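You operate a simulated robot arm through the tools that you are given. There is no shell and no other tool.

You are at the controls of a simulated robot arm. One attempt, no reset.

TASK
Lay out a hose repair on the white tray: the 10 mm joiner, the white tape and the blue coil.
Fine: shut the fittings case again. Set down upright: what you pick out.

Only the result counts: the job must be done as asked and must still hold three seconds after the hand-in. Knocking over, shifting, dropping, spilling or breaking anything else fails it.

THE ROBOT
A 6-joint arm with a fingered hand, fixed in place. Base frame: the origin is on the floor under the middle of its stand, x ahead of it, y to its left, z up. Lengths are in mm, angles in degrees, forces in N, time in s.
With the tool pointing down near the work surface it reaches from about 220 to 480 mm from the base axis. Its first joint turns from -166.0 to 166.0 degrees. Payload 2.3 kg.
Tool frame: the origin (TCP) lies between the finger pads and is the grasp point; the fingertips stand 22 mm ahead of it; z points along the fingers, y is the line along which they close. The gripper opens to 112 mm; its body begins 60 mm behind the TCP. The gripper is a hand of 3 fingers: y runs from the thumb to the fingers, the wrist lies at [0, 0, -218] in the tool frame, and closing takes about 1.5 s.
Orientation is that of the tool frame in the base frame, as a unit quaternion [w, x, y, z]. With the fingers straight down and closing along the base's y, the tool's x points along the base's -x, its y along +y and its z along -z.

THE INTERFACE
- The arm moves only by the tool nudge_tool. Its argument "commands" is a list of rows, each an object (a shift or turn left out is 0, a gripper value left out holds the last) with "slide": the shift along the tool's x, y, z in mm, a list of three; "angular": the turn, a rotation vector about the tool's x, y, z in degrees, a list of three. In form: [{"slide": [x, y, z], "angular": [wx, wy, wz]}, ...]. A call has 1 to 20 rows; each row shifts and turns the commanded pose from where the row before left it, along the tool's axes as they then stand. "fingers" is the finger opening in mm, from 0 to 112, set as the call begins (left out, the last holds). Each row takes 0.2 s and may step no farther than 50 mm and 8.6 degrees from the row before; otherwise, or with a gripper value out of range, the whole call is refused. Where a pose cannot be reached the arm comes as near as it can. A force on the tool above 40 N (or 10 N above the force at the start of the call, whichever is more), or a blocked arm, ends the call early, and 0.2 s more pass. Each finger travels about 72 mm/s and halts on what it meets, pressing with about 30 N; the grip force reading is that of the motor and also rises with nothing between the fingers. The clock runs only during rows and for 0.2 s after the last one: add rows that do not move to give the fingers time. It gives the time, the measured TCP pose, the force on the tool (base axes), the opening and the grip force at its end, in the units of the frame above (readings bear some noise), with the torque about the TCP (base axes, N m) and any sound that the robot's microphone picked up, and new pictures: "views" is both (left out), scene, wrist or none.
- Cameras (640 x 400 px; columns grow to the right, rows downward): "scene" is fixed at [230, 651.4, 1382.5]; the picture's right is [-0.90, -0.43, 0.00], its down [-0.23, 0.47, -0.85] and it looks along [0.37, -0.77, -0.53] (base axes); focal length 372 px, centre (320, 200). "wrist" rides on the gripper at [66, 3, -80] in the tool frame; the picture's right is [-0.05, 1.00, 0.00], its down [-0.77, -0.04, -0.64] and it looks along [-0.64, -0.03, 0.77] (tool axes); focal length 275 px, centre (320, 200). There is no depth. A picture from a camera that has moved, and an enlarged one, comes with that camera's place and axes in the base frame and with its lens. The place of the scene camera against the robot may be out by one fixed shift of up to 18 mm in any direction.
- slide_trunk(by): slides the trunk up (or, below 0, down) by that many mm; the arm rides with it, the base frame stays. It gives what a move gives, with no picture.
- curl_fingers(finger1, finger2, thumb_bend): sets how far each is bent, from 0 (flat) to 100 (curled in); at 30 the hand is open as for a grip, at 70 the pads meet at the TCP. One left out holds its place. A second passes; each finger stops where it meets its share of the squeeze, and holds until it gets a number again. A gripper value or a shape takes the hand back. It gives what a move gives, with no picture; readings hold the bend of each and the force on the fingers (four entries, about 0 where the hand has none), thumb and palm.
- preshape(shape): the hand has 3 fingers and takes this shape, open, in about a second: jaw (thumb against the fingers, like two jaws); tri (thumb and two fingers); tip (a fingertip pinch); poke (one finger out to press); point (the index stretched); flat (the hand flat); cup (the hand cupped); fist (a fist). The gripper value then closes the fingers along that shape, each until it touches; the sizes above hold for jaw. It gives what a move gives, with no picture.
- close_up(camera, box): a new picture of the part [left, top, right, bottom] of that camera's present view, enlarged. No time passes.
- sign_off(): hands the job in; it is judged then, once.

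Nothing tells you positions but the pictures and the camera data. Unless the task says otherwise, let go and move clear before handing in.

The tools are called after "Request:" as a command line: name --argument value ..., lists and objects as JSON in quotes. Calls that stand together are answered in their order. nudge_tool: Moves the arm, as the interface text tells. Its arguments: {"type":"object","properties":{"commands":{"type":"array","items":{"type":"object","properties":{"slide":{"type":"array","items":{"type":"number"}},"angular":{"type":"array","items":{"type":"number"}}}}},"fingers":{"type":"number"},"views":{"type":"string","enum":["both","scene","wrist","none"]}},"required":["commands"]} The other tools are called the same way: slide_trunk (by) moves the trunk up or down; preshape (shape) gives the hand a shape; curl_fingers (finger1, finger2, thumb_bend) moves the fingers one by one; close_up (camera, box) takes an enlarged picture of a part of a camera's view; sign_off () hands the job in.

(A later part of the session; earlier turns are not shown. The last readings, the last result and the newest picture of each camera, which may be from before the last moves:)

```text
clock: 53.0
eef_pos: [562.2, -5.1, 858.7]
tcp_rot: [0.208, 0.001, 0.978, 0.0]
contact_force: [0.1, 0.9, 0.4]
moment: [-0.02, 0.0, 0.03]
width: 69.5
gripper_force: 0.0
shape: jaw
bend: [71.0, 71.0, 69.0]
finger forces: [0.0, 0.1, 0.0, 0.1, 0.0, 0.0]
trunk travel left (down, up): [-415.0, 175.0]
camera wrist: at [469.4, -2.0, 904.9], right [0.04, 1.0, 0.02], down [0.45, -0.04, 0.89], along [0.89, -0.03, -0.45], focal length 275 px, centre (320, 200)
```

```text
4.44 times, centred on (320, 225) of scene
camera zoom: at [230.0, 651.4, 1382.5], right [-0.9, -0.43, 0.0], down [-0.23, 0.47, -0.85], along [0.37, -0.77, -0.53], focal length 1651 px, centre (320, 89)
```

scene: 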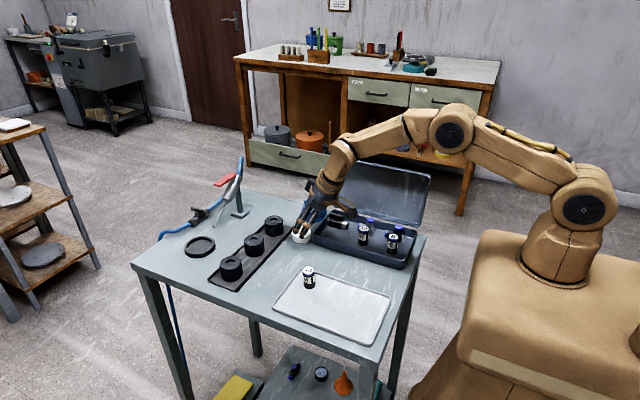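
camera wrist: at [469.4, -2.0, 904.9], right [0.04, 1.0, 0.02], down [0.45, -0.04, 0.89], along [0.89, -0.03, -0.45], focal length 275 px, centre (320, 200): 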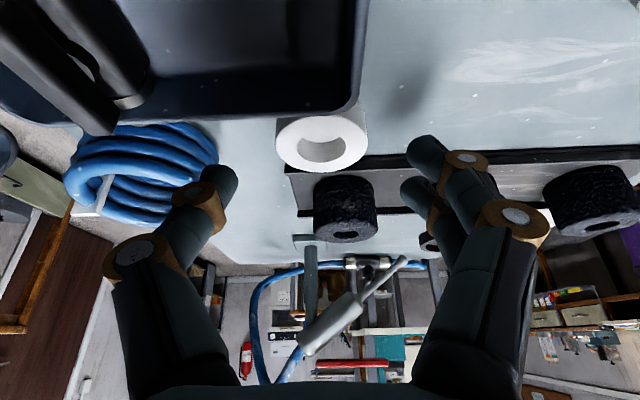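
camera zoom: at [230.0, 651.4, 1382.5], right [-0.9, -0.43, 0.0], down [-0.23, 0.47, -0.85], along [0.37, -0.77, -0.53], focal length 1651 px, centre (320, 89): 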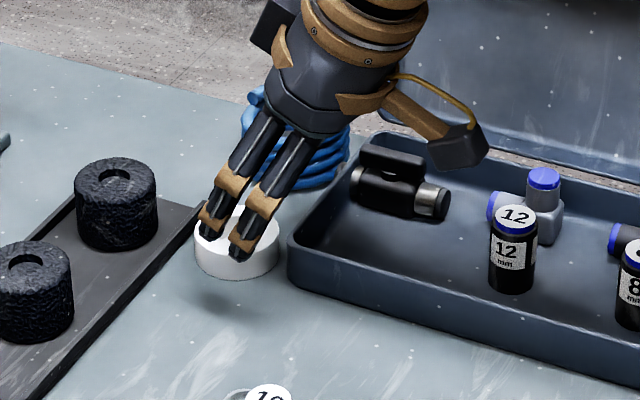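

Request:
nudge_tool --commands '[{"slide": [0.3, 0.4, 10]}, {"slide": [0.3, 0.4, 8]}, {"slide": [0.3, 0, 5]}, {"slide": [0, 0, 0]}]' --views "both"

Request:
close_up --camera "scene" --box '[260, 180, 380, 270]'

```text
clock: 54.0
eef_pos: [569.5, -6.0, 837.2]
tcp_rot: [0.208, -0.001, 0.978, 0.001]
contact_force: [-0.2, 1.4, 1.2]
moment: [0.0, 0.04, 0.03]
width: 69.3
gripper_force: 0.1
shape: jaw
bend: [71.0, 71.0, 69.0]
finger forces: [0.1, 0.0, 0.1, 0.0, 0.0, 0.0]
trunk travel left (down, up): [-415.0, 175.0]
camera wrist: at [476.1, -1.6, 882.8], right [0.04, 1.0, 0.02], down [0.45, -0.04, 0.89], along [0.89, -0.03, -0.45], focal length 275 px, centre (320, 200)
```

scene: 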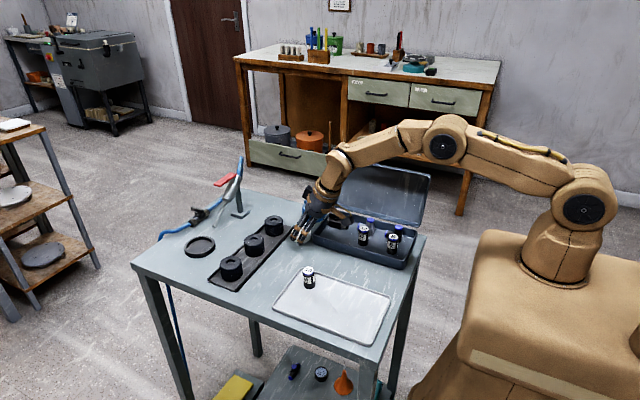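
wrist: 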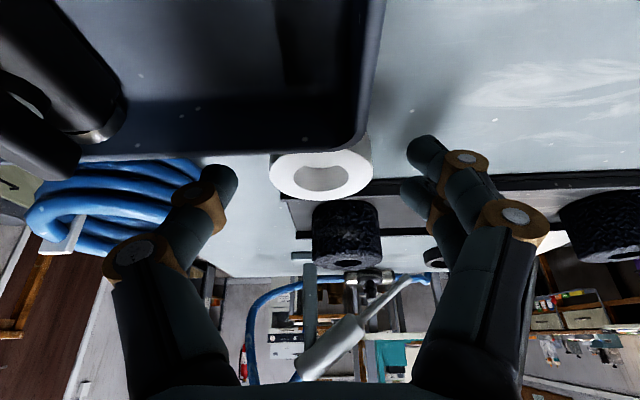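

```text
4.44 times, centred on (320, 225) of scene
camera zoom: at [230.0, 651.4, 1382.5], right [-0.9, -0.43, 0.0], down [-0.23, 0.47, -0.85], along [0.37, -0.77, -0.53], focal length 1651 px, centre (320, 89)
```

zoom: 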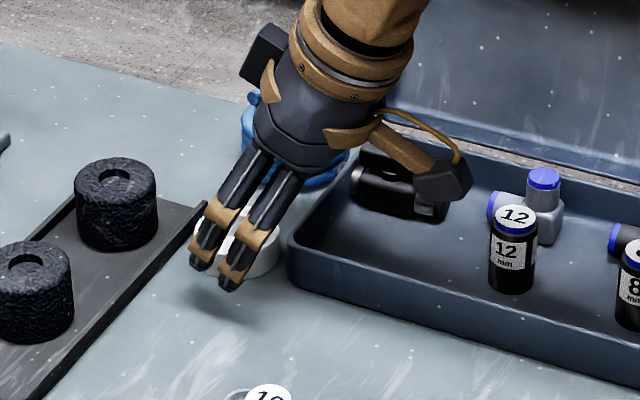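

Request:
nudge_tool --commands '[{"slide": [-0.4, 0.5, 3]}, {"slide": [-0.4, 0.5, 3]}, {"slide": [-0.4, 0.5, 2.4]}, {"slide": [0, 0, 0]}]' --views "none"

Request:
close_up --camera "scene" --box '[270, 200, 340, 260]'

Request:
close_up --camera "wrist" --box '[160, 80, 480, 280]'

```text
clock: 55.0
eef_pos: [573.7, -4.1, 830.1]
tcp_rot: [0.208, 0.0, 0.978, 0.0]
contact_force: [0.4, -0.1, -0.5]
moment: [0.02, -0.01, -0.03]
width: 69.6
gripper_force: 0.1
shape: jaw
bend: [71.0, 71.0, 69.0]
finger forces: [0.1, 0.0, 0.0, 0.1, 0.1, 0.0]
trunk travel left (down, up): [-415.0, 175.0]
```

```text
6.67 times, centred on (305, 230) of scene
camera zoom: at [230.0, 651.4, 1382.5], right [-0.9, -0.43, 0.0], down [-0.23, 0.47, -0.85], along [0.37, -0.77, -0.53], focal length 2477 px, centre (420, 0)
```

zoom: 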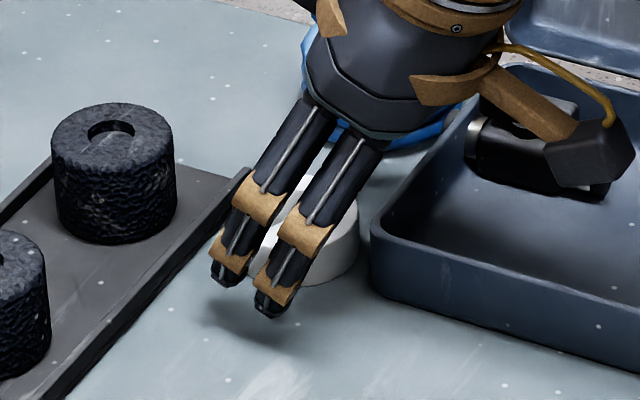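

```text
2.00 times, centred on (320, 180) of wrist
camera zoom: at [481.1, -0.5, 875.9], right [0.04, 1.0, 0.02], down [0.45, -0.04, 0.89], along [0.89, -0.03, -0.45], focal length 551 px, centre (320, 240)
```

zoom: 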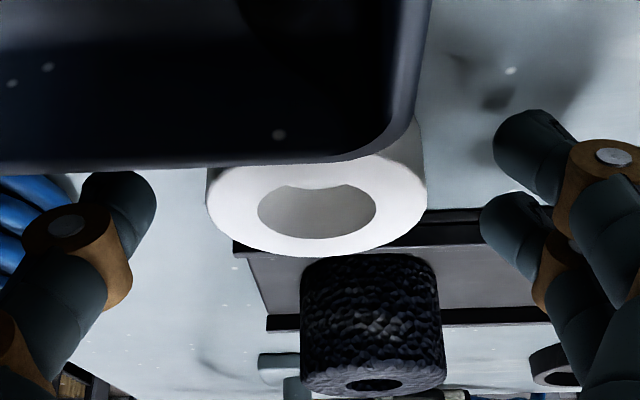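

Request:
nudge_tool --commands '[{"slide": [0.8, 0, 1.8]}, {"slide": [0, 0, 0]}]' --views "none"

Request:
nudge_tool --commands '[{"slide": [0, 0, 0]}, {"slide": [0, 0, 0]}, {"slide": [0, 0, 0]}, {"slide": [0, 0, 0]}, {"slide": [0, 0, 0]}]' --fingers 0 --views "both"

Request:
close_up --camera "scene" --box '[270, 200, 340, 260]'

Request:
close_up --camera "wrist" --box '[160, 80, 480, 280]'

```text
clock: 55.6
eef_pos: [574.8, -3.3, 828.5]
tcp_rot: [0.207, -0.001, 0.978, 0.0]
contact_force: [-0.2, 0.1, -0.4]
moment: [0.0, 0.0, 0.02]
width: 69.5
gripper_force: 0.0
shape: jaw
bend: [71.0, 71.0, 69.0]
finger forces: [0.0, 0.1, 0.0, 0.0, 0.0, 0.1]
trunk travel left (down, up): [-415.0, 175.0]
```

```text
clock: 56.8
eef_pos: [573.1, -3.0, 828.3]
tcp_rot: [0.208, 0.0, 0.978, 0.001]
contact_force: [-0.6, -0.2, 0.9]
moment: [0.0, -0.02, -0.02]
width: 37.5
gripper_force: 30.0
shape: jaw
bend: [74.0, 74.0, 70.0]
finger forces: [12.6, 14.5, 0.1, 0.1, 26.4, 0.1]
trunk travel left (down, up): [-415.0, 175.0]
camera wrist: at [480.8, 0.5, 873.8], right [0.04, 1.0, 0.02], down [0.45, -0.04, 0.89], along [0.89, -0.03, -0.45], focal length 275 px, centre (320, 200)
```

scene: 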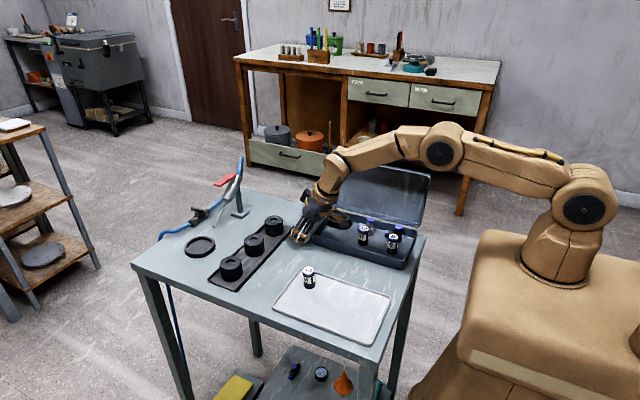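
wrist: 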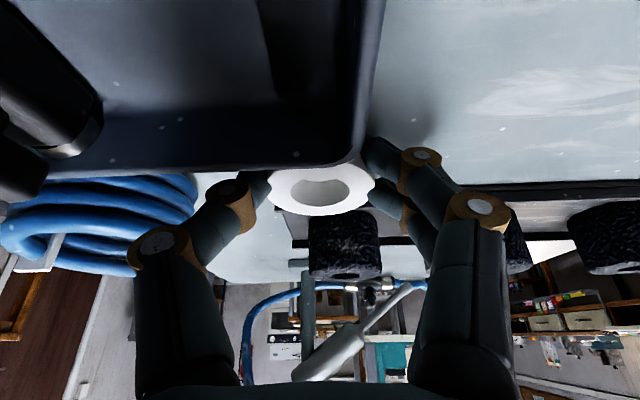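

```text
6.67 times, centred on (305, 230) of scene
camera zoom: at [230.0, 651.4, 1382.5], right [-0.9, -0.43, 0.0], down [-0.23, 0.47, -0.85], along [0.37, -0.77, -0.53], focal length 2477 px, centre (420, 0)
```

zoom: 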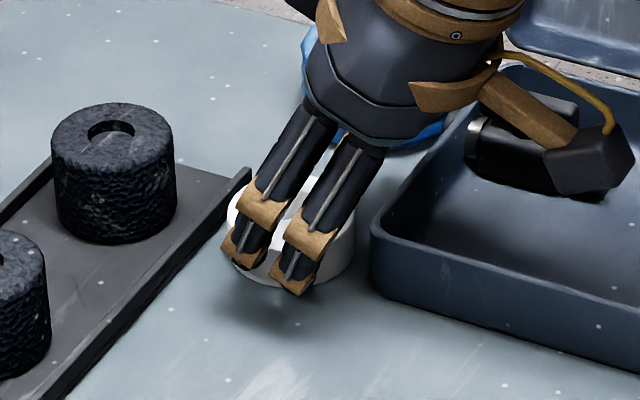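

```text
2.00 times, centred on (320, 180) of wrist
camera zoom: at [480.8, 0.5, 873.8], right [0.04, 1.0, 0.02], down [0.45, -0.04, 0.89], along [0.89, -0.03, -0.45], focal length 551 px, centre (320, 240)
```

zoom: 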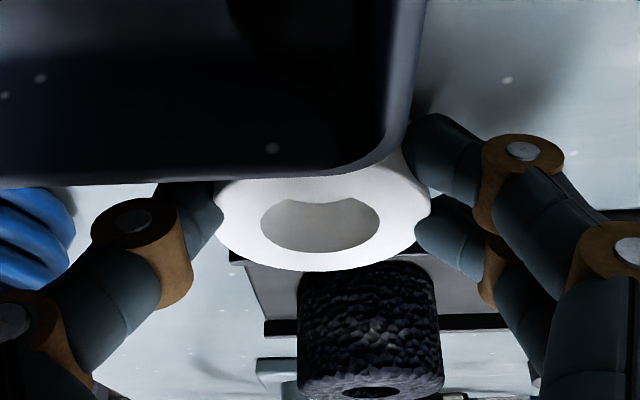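

The tape is gripped. Lifting straight up.

Request:
nudge_tool --commands '[{"slide": [-2, 0, -4.6]}, {"slide": [-4, 0, -9.1]}, {"slide": [-8.1, 0, -18.3]}, {"slide": [0, 0, 0]}]' --views "both"

Request:
close_up --camera "scene" --box '[260, 180, 360, 260]'

```text
clock: 57.8
eef_pos: [571.6, -2.4, 862.9]
tcp_rot: [0.207, 0.0, 0.978, 0.0]
contact_force: [0.4, -0.3, 0.0]
moment: [0.0, 0.02, -0.01]
width: 37.1
gripper_force: 30.2
shape: jaw
bend: [74.0, 74.0, 70.0]
finger forces: [12.6, 14.6, 0.0, 0.0, 26.2, 0.1]
trunk travel left (down, up): [-415.0, 175.0]
camera wrist: at [479.4, 1.2, 908.0], right [0.04, 1.0, 0.02], down [0.45, -0.04, 0.89], along [0.89, -0.03, -0.45], focal length 275 px, centre (320, 200)
```

scene: 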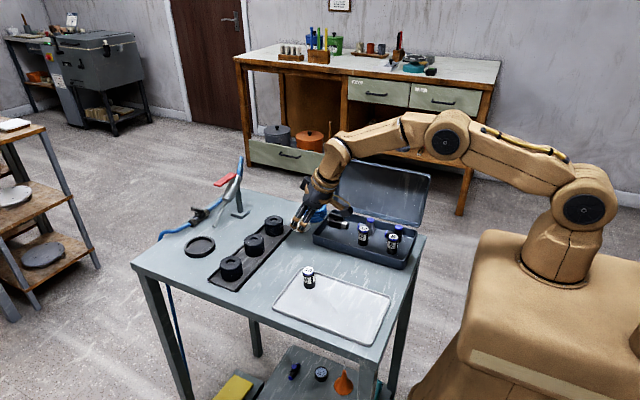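
wrist: 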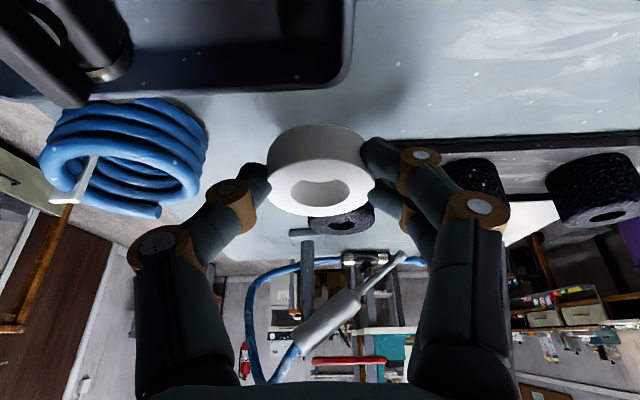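

```text
5.00 times, centred on (310, 220) of scene
camera zoom: at [230.0, 651.4, 1382.5], right [-0.9, -0.43, 0.0], down [-0.23, 0.47, -0.85], along [0.37, -0.77, -0.53], focal length 1858 px, centre (370, 100)
```

zoom: 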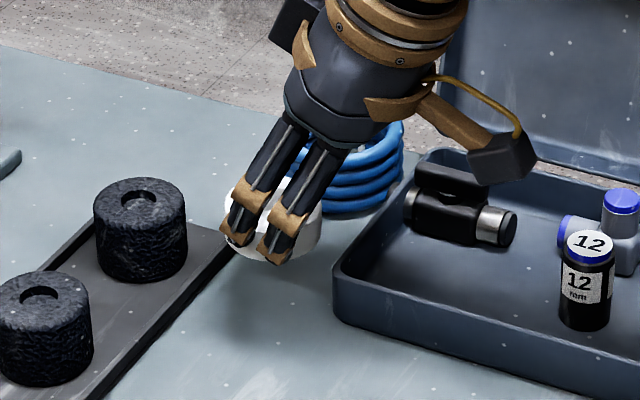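

The tape is level in the hand. Moving it over the tray to about (435, 165).

Request:
nudge_tool --commands '[{"slide": [-11.6, 0, -26]}, {"slide": [-11.6, 0, -26]}, {"slide": [26.8, 33.5, -11.9]}, {"slide": [26.8, 33.5, -11.9]}, {"slide": [26.8, 33.5, -11.9]}, {"slide": [26.8, 33.5, -11.9]}, {"slide": [26.8, 33.5, -11.9]}, {"slide": [0, 0, 0]}, {"slide": [0, 0, 0]}]' --views "both"

```text
clock: 59.8
eef_pos: [430.2, 161.0, 921.8]
tcp_rot: [0.208, 0.0, 0.978, 0.0]
contact_force: [0.0, 0.1, 0.2]
moment: [-0.01, -0.02, 0.0]
width: 36.9
gripper_force: 30.1
shape: jaw
bend: [74.0, 74.0, 70.0]
finger forces: [12.9, 15.0, 0.0, 0.0, 26.0, 0.0]
trunk travel left (down, up): [-415.0, 175.0]
camera wrist: at [336.2, 164.7, 966.9], right [0.04, 1.0, 0.02], down [0.45, -0.04, 0.89], along [0.89, -0.03, -0.45], focal length 275 px, centre (320, 200)
```

scene: 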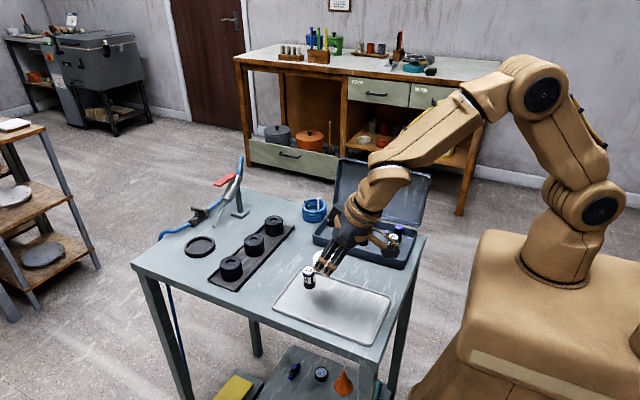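
wrist: 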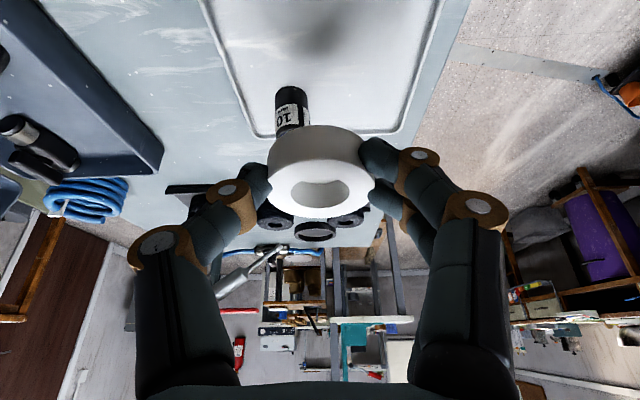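

Request:
nudge_tool --commands '[{"slide": [13, 1.3, 25.2]}, {"slide": [13, 1.3, 25.2]}, {"slide": [11, 1.3, 20]}, {"slide": [0, 0, 0]}]' --views "both"

Request:
close_up --camera "scene" --box '[260, 220, 400, 340]'

```text
clock: 60.8
eef_pos: [422.9, 167.8, 842.6]
tcp_rot: [0.208, 0.0, 0.978, 0.0]
contact_force: [0.0, 1.1, -1.0]
moment: [-0.01, 0.0, 0.04]
width: 36.8
gripper_force: 29.5
shape: jaw
bend: [74.0, 74.0, 70.0]
finger forces: [12.8, 15.1, 0.0, 0.0, 26.1, 0.0]
trunk travel left (down, up): [-415.0, 175.0]
camera wrist: at [329.4, 170.8, 888.8], right [0.04, 1.0, 0.02], down [0.45, -0.04, 0.89], along [0.89, -0.03, -0.45], focal length 275 px, centre (320, 200)
```

scene: 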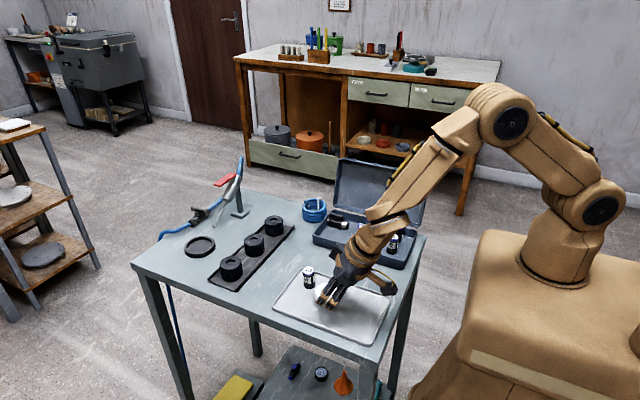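
wrist: 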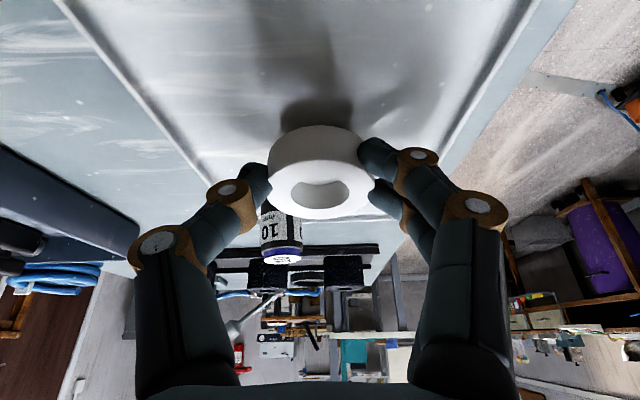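

```text
3.33 times, centred on (330, 280) of scene
camera zoom: at [230.0, 651.4, 1382.5], right [-0.9, -0.43, 0.0], down [-0.23, 0.47, -0.85], along [0.37, -0.77, -0.53], focal length 1238 px, centre (287, -67)
```

zoom: 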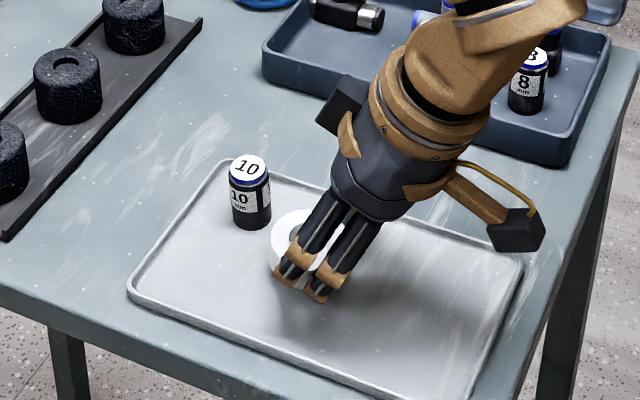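

Request:
nudge_tool --commands '[{"slide": [1.22, 0, 2.74]}, {"slide": [1.22, 0, 2.74]}, {"slide": [0.6, 0, 1.37]}, {"slide": [0.6, 0, 1.37]}, {"slide": [0, 0, 0]}]' --views "none"

```text
clock: 62.0
eef_pos: [422.3, 168.0, 833.3]
tcp_rot: [0.207, 0.0, 0.978, 0.0]
contact_force: [0.6, 0.5, -0.2]
moment: [-0.01, 0.0, 0.0]
width: 36.6
gripper_force: 30.6
shape: jaw
bend: [74.0, 74.0, 70.0]
finger forces: [12.8, 15.2, 0.0, 0.0, 26.1, 0.0]
trunk travel left (down, up): [-415.0, 175.0]
```

Request:
nudge_tool --commands '[{"slide": [0.4, 0, 0.9]}, {"slide": [0.4, 0, 0.9]}, {"slide": [0, 0, 0]}]' --views "none"

```text
clock: 62.8
eef_pos: [421.5, 168.7, 830.8]
tcp_rot: [0.208, 0.0, 0.978, 0.0]
contact_force: [1.9, 0.2, 4.8]
moment: [-0.03, 0.0, -0.01]
width: 36.9
gripper_force: 30.5
shape: jaw
bend: [74.0, 74.0, 70.0]
finger forces: [13.9, 15.2, 0.2, 0.0, 26.7, 0.1]
trunk travel left (down, up): [-415.0, 175.0]
```

Contact with the tray. Releasing the tape.

Request:
nudge_tool --commands '[{"slide": [0, 0, 0]}, {"slide": [0, 0, 0]}, {"slide": [0, 0, 0]}]' --fingers 62 --views "none"

Request:
nudge_tool --commands '[{"slide": [0, 0, -15]}, {"slide": [0, 0, -30]}, {"slide": [0, 0, -30]}, {"slide": [0, 0, -20]}, {"slide": [0, 0, 0]}]' --views "both"

Request:
close_up --camera "scene" --box '[260, 220, 400, 340]'

```text
clock: 63.6
eef_pos: [421.7, 169.0, 830.7]
tcp_rot: [0.208, 0.0, 0.978, 0.0]
contact_force: [-0.6, -1.6, -0.3]
moment: [-0.01, -0.02, -0.03]
width: 61.3
gripper_force: 0.0
shape: jaw
bend: [72.0, 72.0, 70.0]
finger forces: [0.1, 0.0, 0.0, 0.0, 0.1, 0.0]
trunk travel left (down, up): [-415.0, 175.0]
```

```text
clock: 64.8
eef_pos: [382.9, 168.1, 918.5]
tcp_rot: [0.208, 0.0, 0.978, 0.0]
contact_force: [-0.7, 0.1, 0.1]
moment: [0.01, -0.02, 0.0]
width: 61.4
gripper_force: 0.1
shape: jaw
bend: [72.0, 72.0, 70.0]
finger forces: [0.0, 0.0, 0.1, 0.1, 0.1, 0.1]
trunk travel left (down, up): [-415.0, 175.0]
camera wrist: at [288.5, 171.2, 963.2], right [0.04, 1.0, 0.02], down [0.45, -0.04, 0.89], along [0.89, -0.03, -0.45], focal length 275 px, centre (320, 200)
```

scene: 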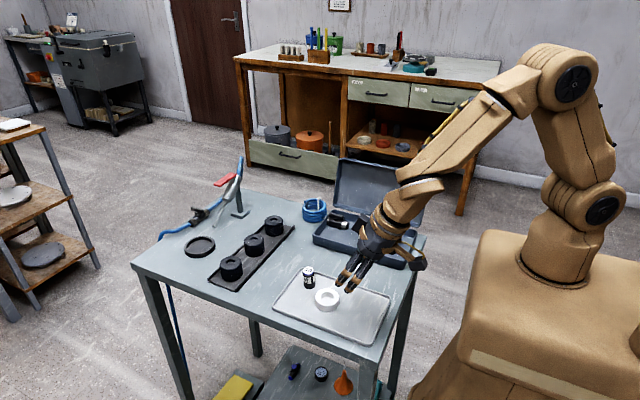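
wrist: 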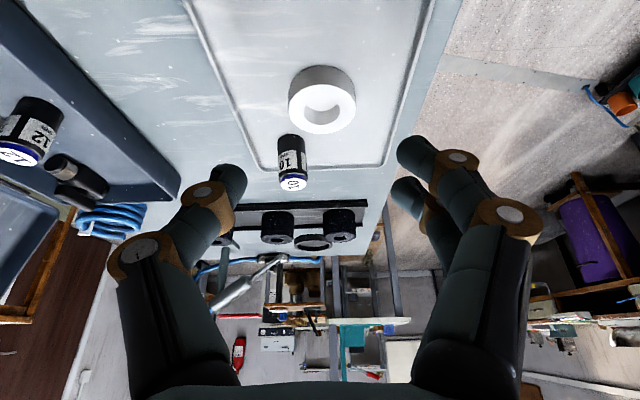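

```text
3.33 times, centred on (330, 280) of scene
camera zoom: at [230.0, 651.4, 1382.5], right [-0.9, -0.43, 0.0], down [-0.23, 0.47, -0.85], along [0.37, -0.77, -0.53], focal length 1238 px, centre (287, -67)
```

zoom: 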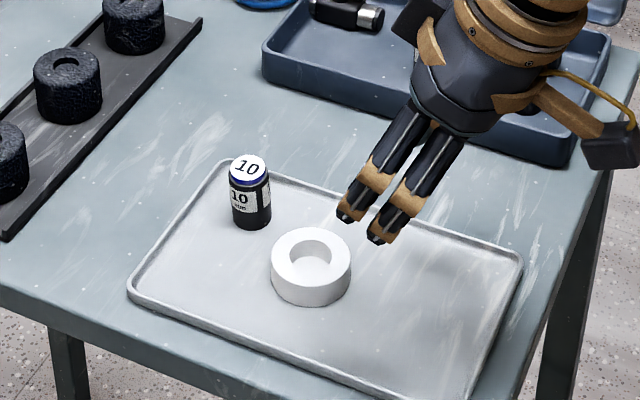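

The tape and joiner are on the tray. Next is the coil. With the lid standing open at −y, I plan to grip the coil's wall on its +y side, thumb inside and fingers outside. I'll move to a hover point and look.

Request:
nudge_tool --commands '[{"slide": [-20, -34.1, 8]}, {"slide": [-20, -34.1, 8]}, {"slide": [-20, -34.1, 8]}, {"slide": [-20, -34.1, 8]}, {"slide": [-20, -34.1, 8]}, {"slide": [-20, -34.1, 8]}, {"slide": [-20, -34.1, 8], "angular": [0, -2, 0]}, {"slide": [0, 0, 0]}, {"slide": [0, 0, 0]}]' --fingers 24 --views "both"

Request:
close_up --camera "wrist" --box '[160, 40, 480, 240]'

Request:
close_up --camera "scene" --box '[270, 150, 390, 250]'

```text
clock: 66.8
eef_pos: [533.2, -69.2, 919.7]
tcp_rot: [0.225, 0.0, 0.974, 0.001]
contact_force: [0.1, -0.8, -0.8]
moment: [0.01, 0.0, 0.01]
width: 24.6
gripper_force: 0.0
shape: jaw
bend: [73.0, 73.0, 70.0]
finger forces: [0.1, 0.1, 0.0, 0.1, 0.0, 0.0]
trunk travel left (down, up): [-415.0, 175.0]
camera wrist: at [439.4, -65.7, 962.2], right [0.04, 1.0, 0.02], down [0.41, -0.04, 0.91], along [0.91, -0.03, -0.42], focal length 275 px, centre (320, 200)
```

scene: 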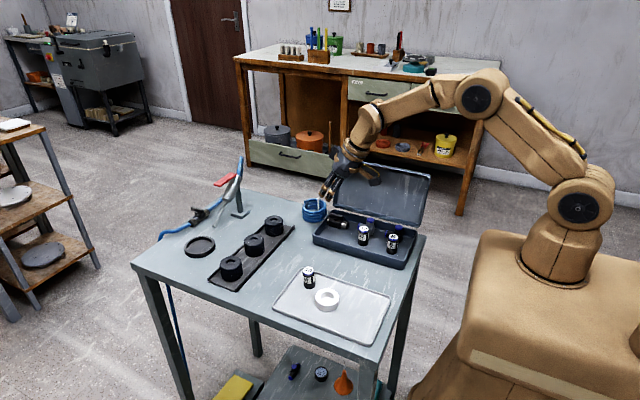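
wrist: 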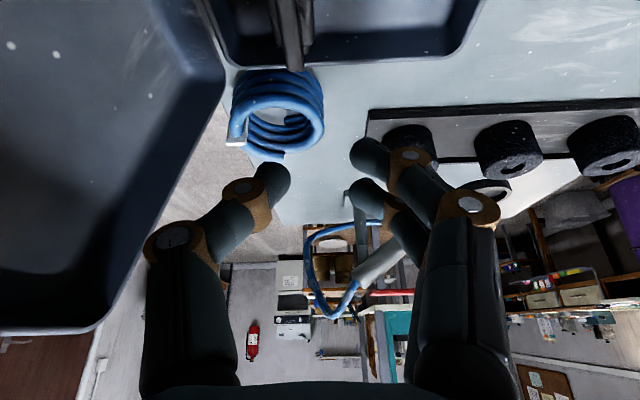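

```text
2.00 times, centred on (320, 140) of wrist
camera zoom: at [439.4, -65.7, 962.2], right [0.04, 1.0, 0.02], down [0.41, -0.04, 0.91], along [0.91, -0.03, -0.42], focal length 551 px, centre (320, 320)
```

zoom: 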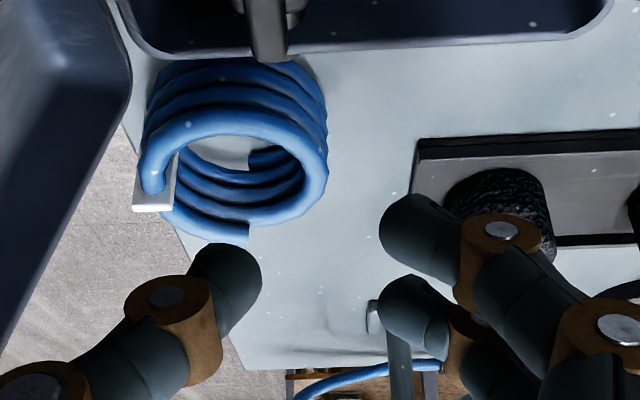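

```text
4.00 times, centred on (330, 200) of scene
camera zoom: at [230.0, 651.4, 1382.5], right [-0.9, -0.43, 0.0], down [-0.23, 0.47, -0.85], along [0.37, -0.77, -0.53], focal length 1486 px, centre (280, 200)
```

zoom: 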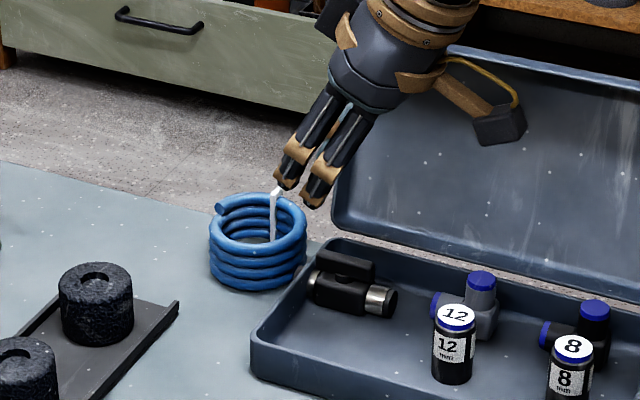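

Request:
nudge_tool --commands '[{"slide": [-13, -0.65, 28.4]}, {"slide": [-13, -0.65, 28.4]}, {"slide": [0, 0, 0]}]' --views "both"

Request:
close_up --camera "wrist" --box '[160, 40, 480, 240]'

Request:
close_up --camera "scene" --box '[270, 150, 390, 250]'

```text
clock: 67.6
eef_pos: [580.5, -72.3, 880.8]
tcp_rot: [0.226, 0.0, 0.974, 0.0]
contact_force: [0.2, -0.5, -0.3]
moment: [-0.03, 0.02, 0.01]
width: 24.3
gripper_force: 0.1
shape: jaw
bend: [73.0, 73.0, 70.0]
finger forces: [0.0, 0.0, 0.1, 0.0, 0.0, 0.1]
trunk travel left (down, up): [-415.0, 175.0]
camera wrist: at [485.9, -68.9, 922.7], right [0.04, 1.0, 0.02], down [0.41, -0.04, 0.91], along [0.91, -0.03, -0.42], focal length 275 px, centre (320, 200)
```

scene: 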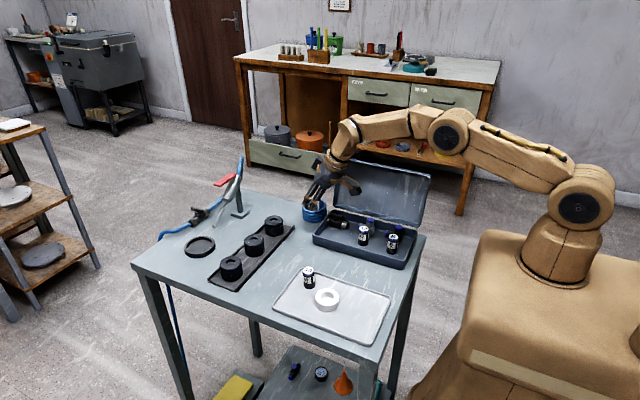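
wrist: 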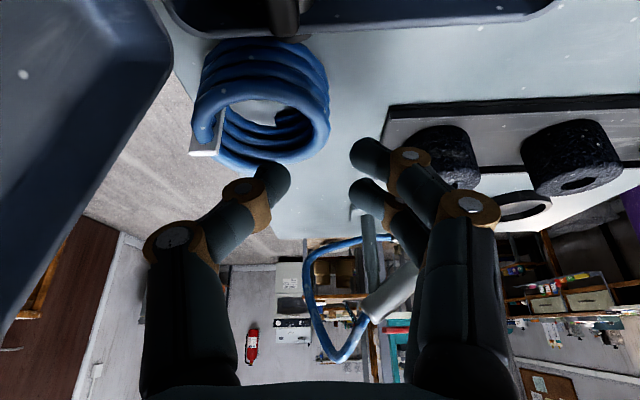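

```text
2.00 times, centred on (320, 140) of wrist
camera zoom: at [485.9, -68.9, 922.7], right [0.04, 1.0, 0.02], down [0.41, -0.04, 0.91], along [0.91, -0.03, -0.42], focal length 551 px, centre (320, 320)
```

zoom: 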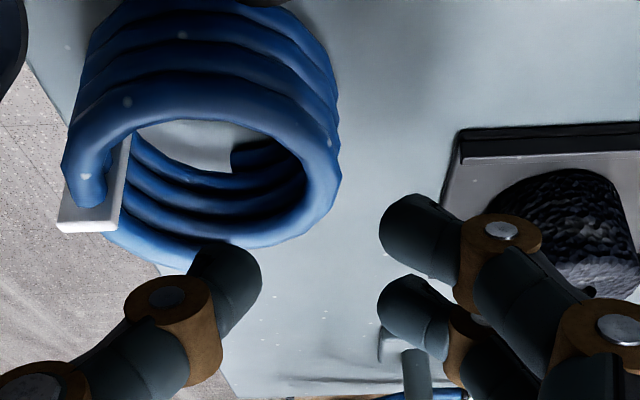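

```text
4.00 times, centred on (330, 200) of scene
camera zoom: at [230.0, 651.4, 1382.5], right [-0.9, -0.43, 0.0], down [-0.23, 0.47, -0.85], along [0.37, -0.77, -0.53], focal length 1486 px, centre (280, 200)
```

zoom: 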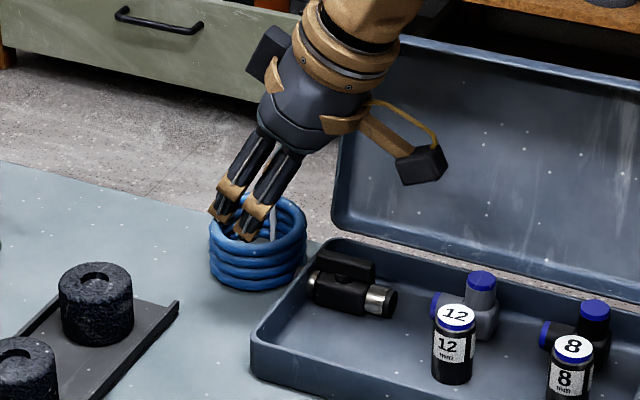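

Request:
nudge_tool --commands '[{"slide": [5.5, 0.5, 11.2]}, {"slide": [5.5, 0.5, 11.2]}, {"slide": [0, 0, 0]}]' --views "wrist"

Request:
close_up --camera "wrist" --box '[160, 60, 480, 260]'

Request:
close_up --camera "scene" --box '[290, 170, 360, 230]'

```text
clock: 68.4
eef_pos: [584.0, -74.4, 865.5]
tcp_rot: [0.237, -0.001, 0.972, -0.004]
contact_force: [-0.2, -1.4, 20.6]
moment: [-0.41, -0.09, -0.05]
width: 25.7
gripper_force: 0.0
shape: jaw
bend: [73.0, 73.0, 72.0]
finger forces: [0.0, 0.0, 0.0, 0.0, 19.6, 0.0]
trunk travel left (down, up): [-415.0, 175.0]
stopped in row 3: the force on the tool passed its limit at 43 N (the readings are from after the stop); the commanded pose is now the measured one
camera wrist: at [488.4, -69.5, 905.4], right [0.04, 1.0, 0.01], down [0.39, -0.03, 0.92], along [0.92, -0.03, -0.39], focal length 275 px, centre (320, 200)
```

wrist: 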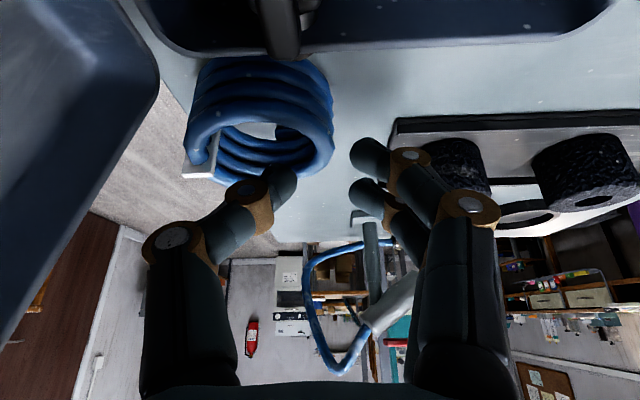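

```text
2.00 times, centred on (320, 160) of wrist
camera zoom: at [488.4, -69.5, 905.4], right [0.04, 1.0, 0.01], down [0.39, -0.03, 0.92], along [0.92, -0.03, -0.39], focal length 551 px, centre (320, 280)
```

zoom: 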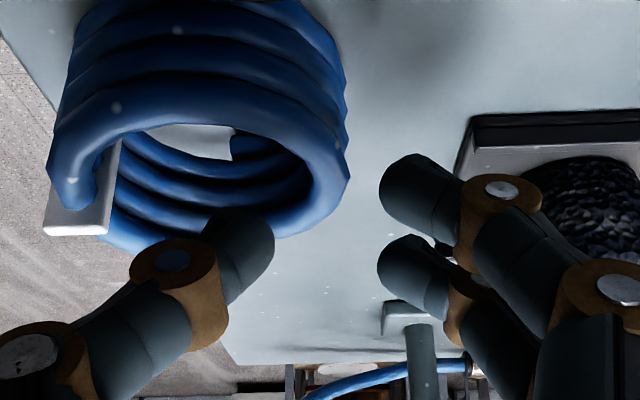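

```text
6.67 times, centred on (325, 200) of scene
camera zoom: at [230.0, 651.4, 1382.5], right [-0.9, -0.43, 0.0], down [-0.23, 0.47, -0.85], along [0.37, -0.77, -0.53], focal length 2477 px, centre (287, 200)
```

zoom: 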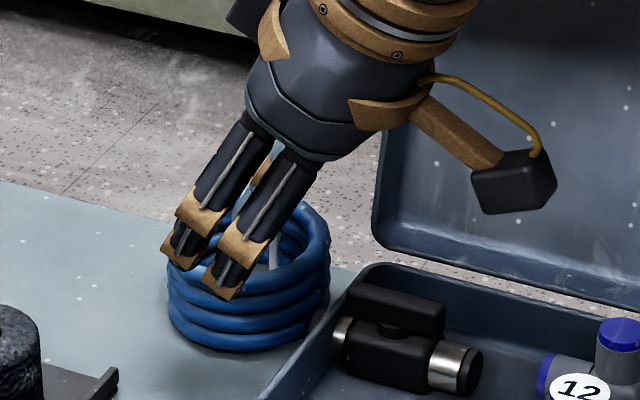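

The thumb met something solid at the coil's top, so its inside is blocked and I need to hold it across the full diameter. The open lid sits too close on the −y side for that. I'll back off, then use the wide-open thumb to slide the coil gently in +y, away from the lid.

Request:
nudge_tool --commands '[{"slide": [-13.8, 0, -26.6]}, {"slide": [-13.8, 0, -26.6]}, {"slide": [0, 0, 0]}, {"slide": [0, 0, 0]}]' --fingers 112 --views "both"

Request:
close_up --camera "wrist" --box '[100, 0, 420, 200]'

Request:
close_up --camera "scene" --box '[270, 150, 390, 250]'

```text
clock: 69.4
eef_pos: [583.5, -73.2, 919.8]
tcp_rot: [0.232, -0.001, 0.973, -0.002]
contact_force: [0.2, -0.1, -0.4]
moment: [-0.03, -0.02, 0.01]
width: 112.1
gripper_force: 0.2
shape: jaw
bend: [30.0, 30.0, 30.0]
finger forces: [0.0, 0.0, 0.0, 0.0, 0.0, 0.1]
trunk travel left (down, up): [-415.0, 175.0]
camera wrist: at [488.2, -69.5, 961.6], right [0.04, 1.0, 0.02], down [0.4, -0.03, 0.92], along [0.92, -0.03, -0.4], focal length 275 px, centre (320, 200)
```

scene: 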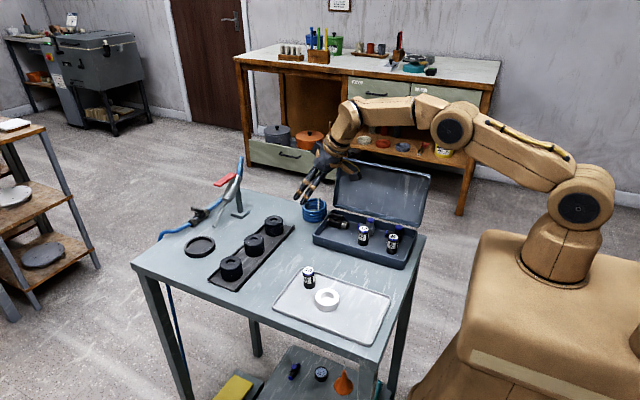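
wrist: 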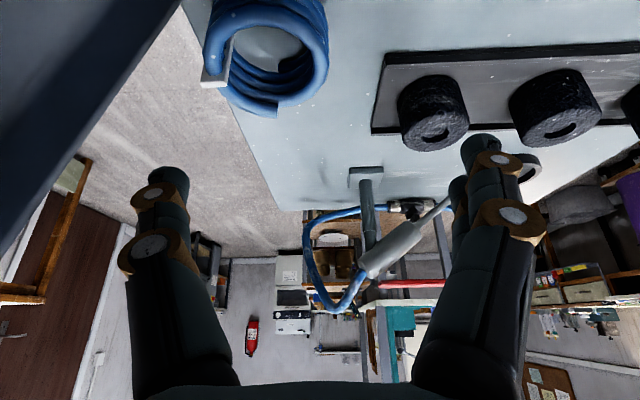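

```text
2.00 times, centred on (260, 100) of wrist
camera zoom: at [488.2, -69.5, 961.6], right [0.04, 1.0, 0.02], down [0.4, -0.03, 0.92], along [0.92, -0.03, -0.4], focal length 551 px, centre (440, 400)
```

zoom: 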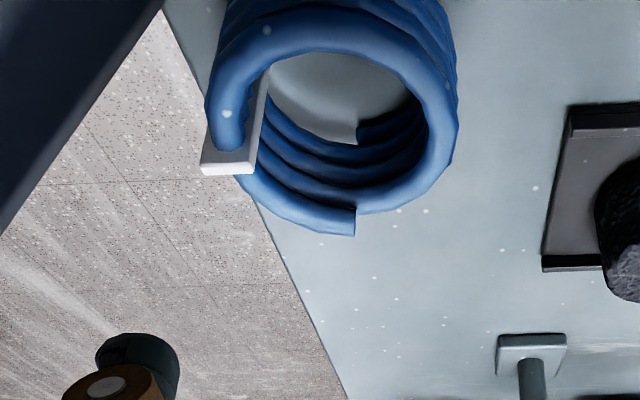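

```text
4.00 times, centred on (330, 200) of scene
camera zoom: at [230.0, 651.4, 1382.5], right [-0.9, -0.43, 0.0], down [-0.23, 0.47, -0.85], along [0.37, -0.77, -0.53], focal length 1486 px, centre (280, 200)
```

zoom: 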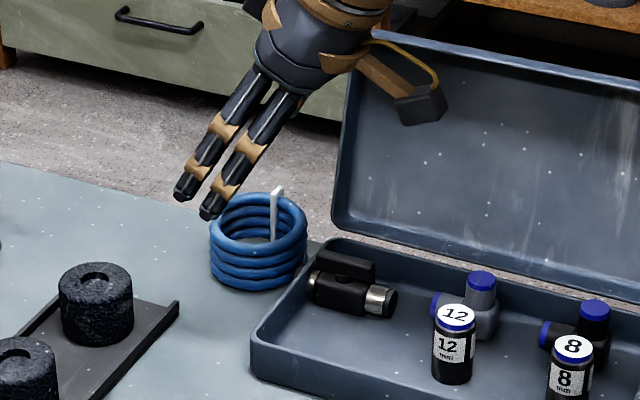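

Request:
nudge_tool --commands '[{"slide": [0, -9, 0]}, {"slide": [9, 0, 17.8]}, {"slide": [9, 0, 17.8]}, {"slide": [0, 0, 0]}]' --views "both"

Request:
close_up --camera "wrist" --box '[80, 20, 400, 220]'

Request:
close_up --camera "scene" --box '[270, 150, 390, 250]'

```text
clock: 70.4
eef_pos: [582.4, -80.8, 877.8]
tcp_rot: [0.231, -0.002, 0.973, -0.002]
contact_force: [-0.1, 0.4, -0.4]
moment: [0.0, -0.01, -0.01]
width: 111.9
gripper_force: 0.0
shape: jaw
bend: [30.0, 30.0, 30.0]
finger forces: [0.0, 0.0, 0.1, 0.0, 0.1, 0.0]
trunk travel left (down, up): [-415.0, 175.0]
camera wrist: at [487.7, -77.2, 919.7], right [0.04, 1.0, 0.02], down [0.4, -0.03, 0.92], along [0.92, -0.03, -0.4], focal length 275 px, centre (320, 200)
```

scene: 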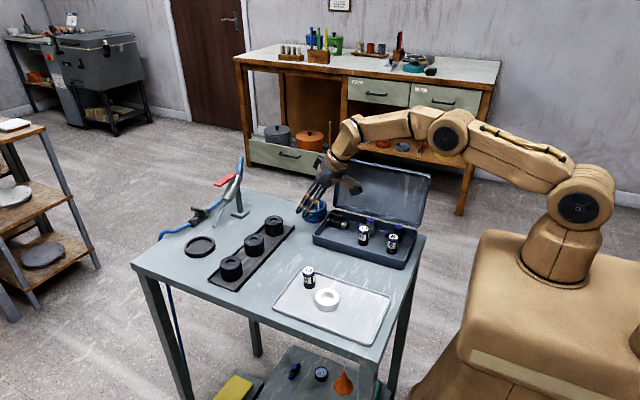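
wrist: 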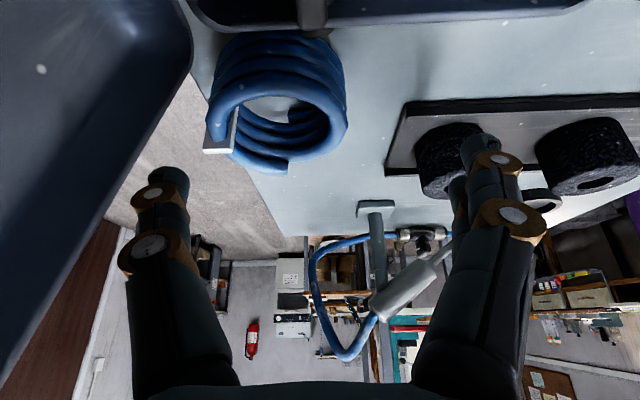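

```text
2.00 times, centred on (240, 120) of wrist
camera zoom: at [487.7, -77.2, 919.7], right [0.04, 1.0, 0.02], down [0.4, -0.03, 0.92], along [0.92, -0.03, -0.4], focal length 551 px, centre (480, 360)
```

zoom: 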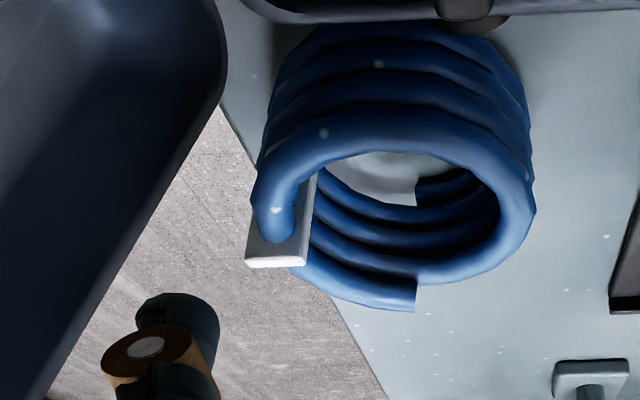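

```text
4.00 times, centred on (330, 200) of scene
camera zoom: at [230.0, 651.4, 1382.5], right [-0.9, -0.43, 0.0], down [-0.23, 0.47, -0.85], along [0.37, -0.77, -0.53], focal length 1486 px, centre (280, 200)
```

zoom: 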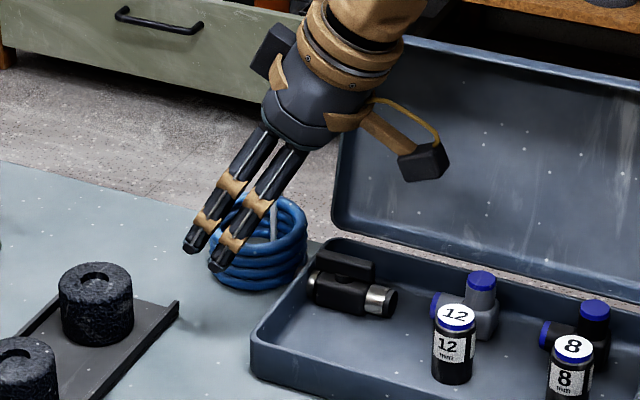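

Request:
nudge_tool --commands '[{"slide": [6.7, 0, 13.4]}, {"slide": [6.7, 0, 13.4]}, {"slide": [0, 0, 0]}]' --views "both"

Request:
close_up --camera "wrist" --box '[80, 40, 400, 240]'

Request:
close_up --camera "scene" --box '[270, 150, 390, 250]'

```text
clock: 71.2
eef_pos: [584.2, -82.7, 850.7]
tcp_rot: [0.231, -0.001, 0.973, -0.003]
contact_force: [0.6, 0.1, -0.6]
moment: [0.02, 0.02, -0.01]
width: 112.0
gripper_force: 0.0
shape: jaw
bend: [30.0, 30.0, 30.0]
finger forces: [0.0, 0.1, 0.0, 0.1, 0.1, 0.0]
trunk travel left (down, up): [-415.0, 175.0]
camera wrist: at [488.8, -78.2, 892.0], right [0.04, 1.0, 0.02], down [0.4, -0.03, 0.92], along [0.92, -0.03, -0.4], focal length 275 px, centre (320, 200)
```

scene: 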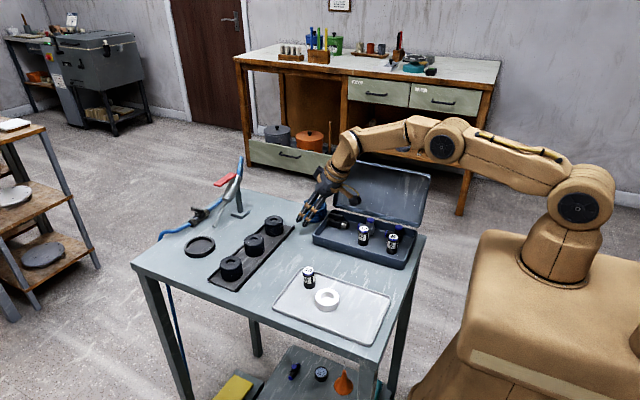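
wrist: 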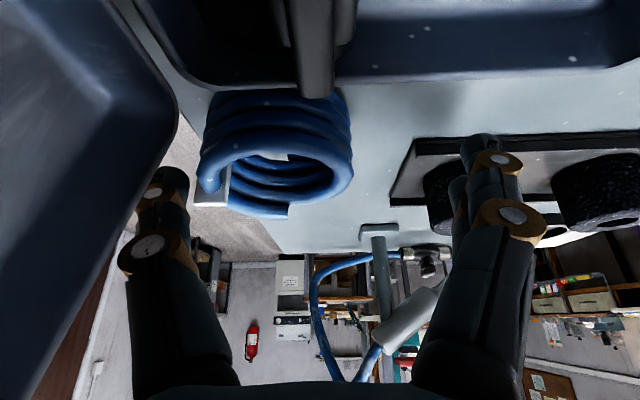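

```text
2.00 times, centred on (240, 140) of wrist
camera zoom: at [488.8, -78.2, 892.0], right [0.04, 1.0, 0.02], down [0.4, -0.03, 0.92], along [0.92, -0.03, -0.4], focal length 551 px, centre (480, 320)
```

zoom: 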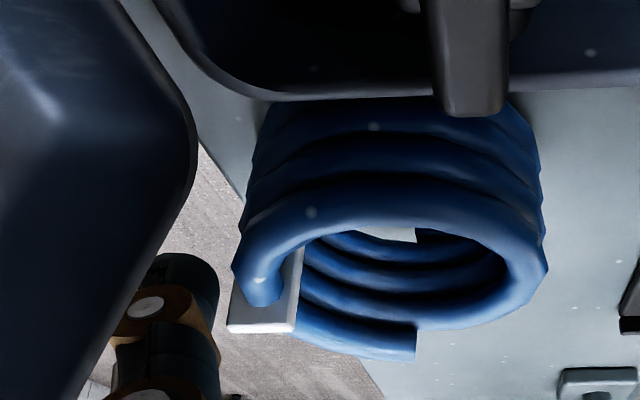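

```text
4.00 times, centred on (330, 200) of scene
camera zoom: at [230.0, 651.4, 1382.5], right [-0.9, -0.43, 0.0], down [-0.23, 0.47, -0.85], along [0.37, -0.77, -0.53], focal length 1486 px, centre (280, 200)
```

zoom: 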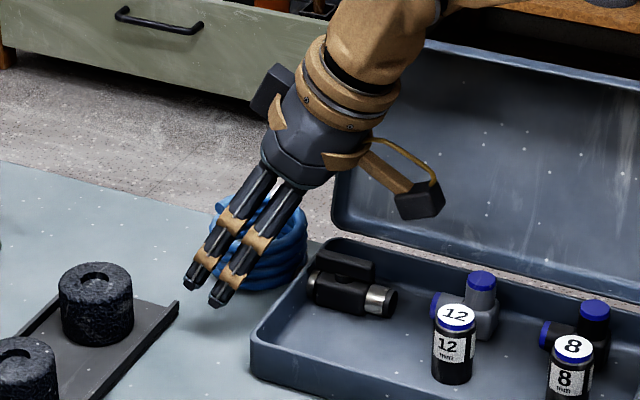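

No contact yet. I'll go slightly lower and then push the coil slowly toward +y with the thumb.

Request:
nudge_tool --commands '[{"slide": [3.1, 0, 6.2]}, {"slide": [0, 4, 0]}, {"slide": [0, 4, 0]}, {"slide": [0, 4, 0]}, {"slide": [0, 4, 0]}, {"slide": [0, 0, 0]}]' --views "both"

Request:
close_up --camera "wrist" --box '[80, 40, 400, 240]'

Request:
close_up --camera "scene" --box '[270, 150, 390, 250]'

```text
clock: 72.6
eef_pos: [584.4, -66.0, 846.1]
tcp_rot: [0.232, -0.002, 0.973, -0.002]
contact_force: [-0.1, -0.5, 0.3]
moment: [0.01, 0.02, -0.01]
width: 112.0
gripper_force: 0.1
shape: jaw
bend: [30.0, 30.0, 30.0]
finger forces: [0.0, 0.0, 0.1, 0.0, 0.1, 0.1]
trunk travel left (down, up): [-415.0, 175.0]
camera wrist: at [489.7, -62.1, 887.0], right [0.04, 1.0, 0.02], down [0.4, -0.03, 0.92], along [0.92, -0.03, -0.4], focal length 275 px, centre (320, 200)
```

scene: 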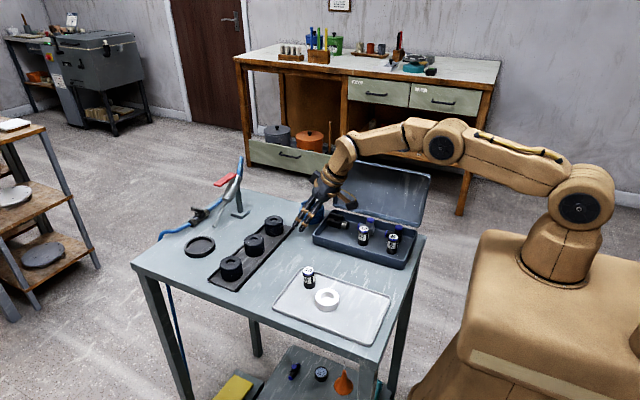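
wrist: 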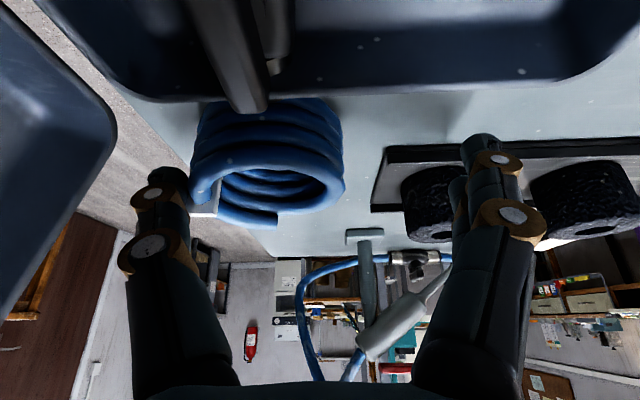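

```text
2.00 times, centred on (240, 140) of wrist
camera zoom: at [489.7, -62.1, 887.0], right [0.04, 1.0, 0.02], down [0.4, -0.03, 0.92], along [0.92, -0.03, -0.4], focal length 551 px, centre (480, 320)
```

zoom: 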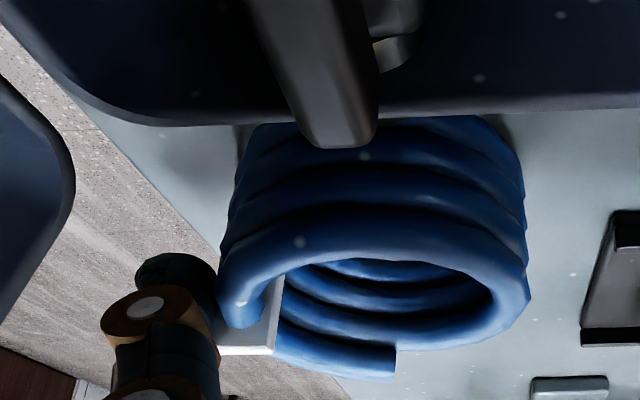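

```text
4.00 times, centred on (330, 200) of scene
camera zoom: at [230.0, 651.4, 1382.5], right [-0.9, -0.43, 0.0], down [-0.23, 0.47, -0.85], along [0.37, -0.77, -0.53], focal length 1486 px, centre (280, 200)
```

zoom: 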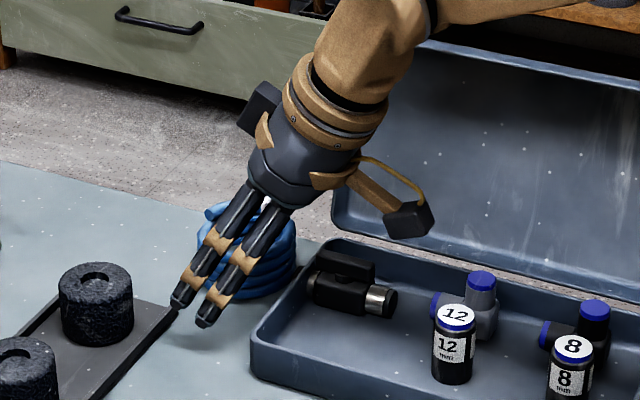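

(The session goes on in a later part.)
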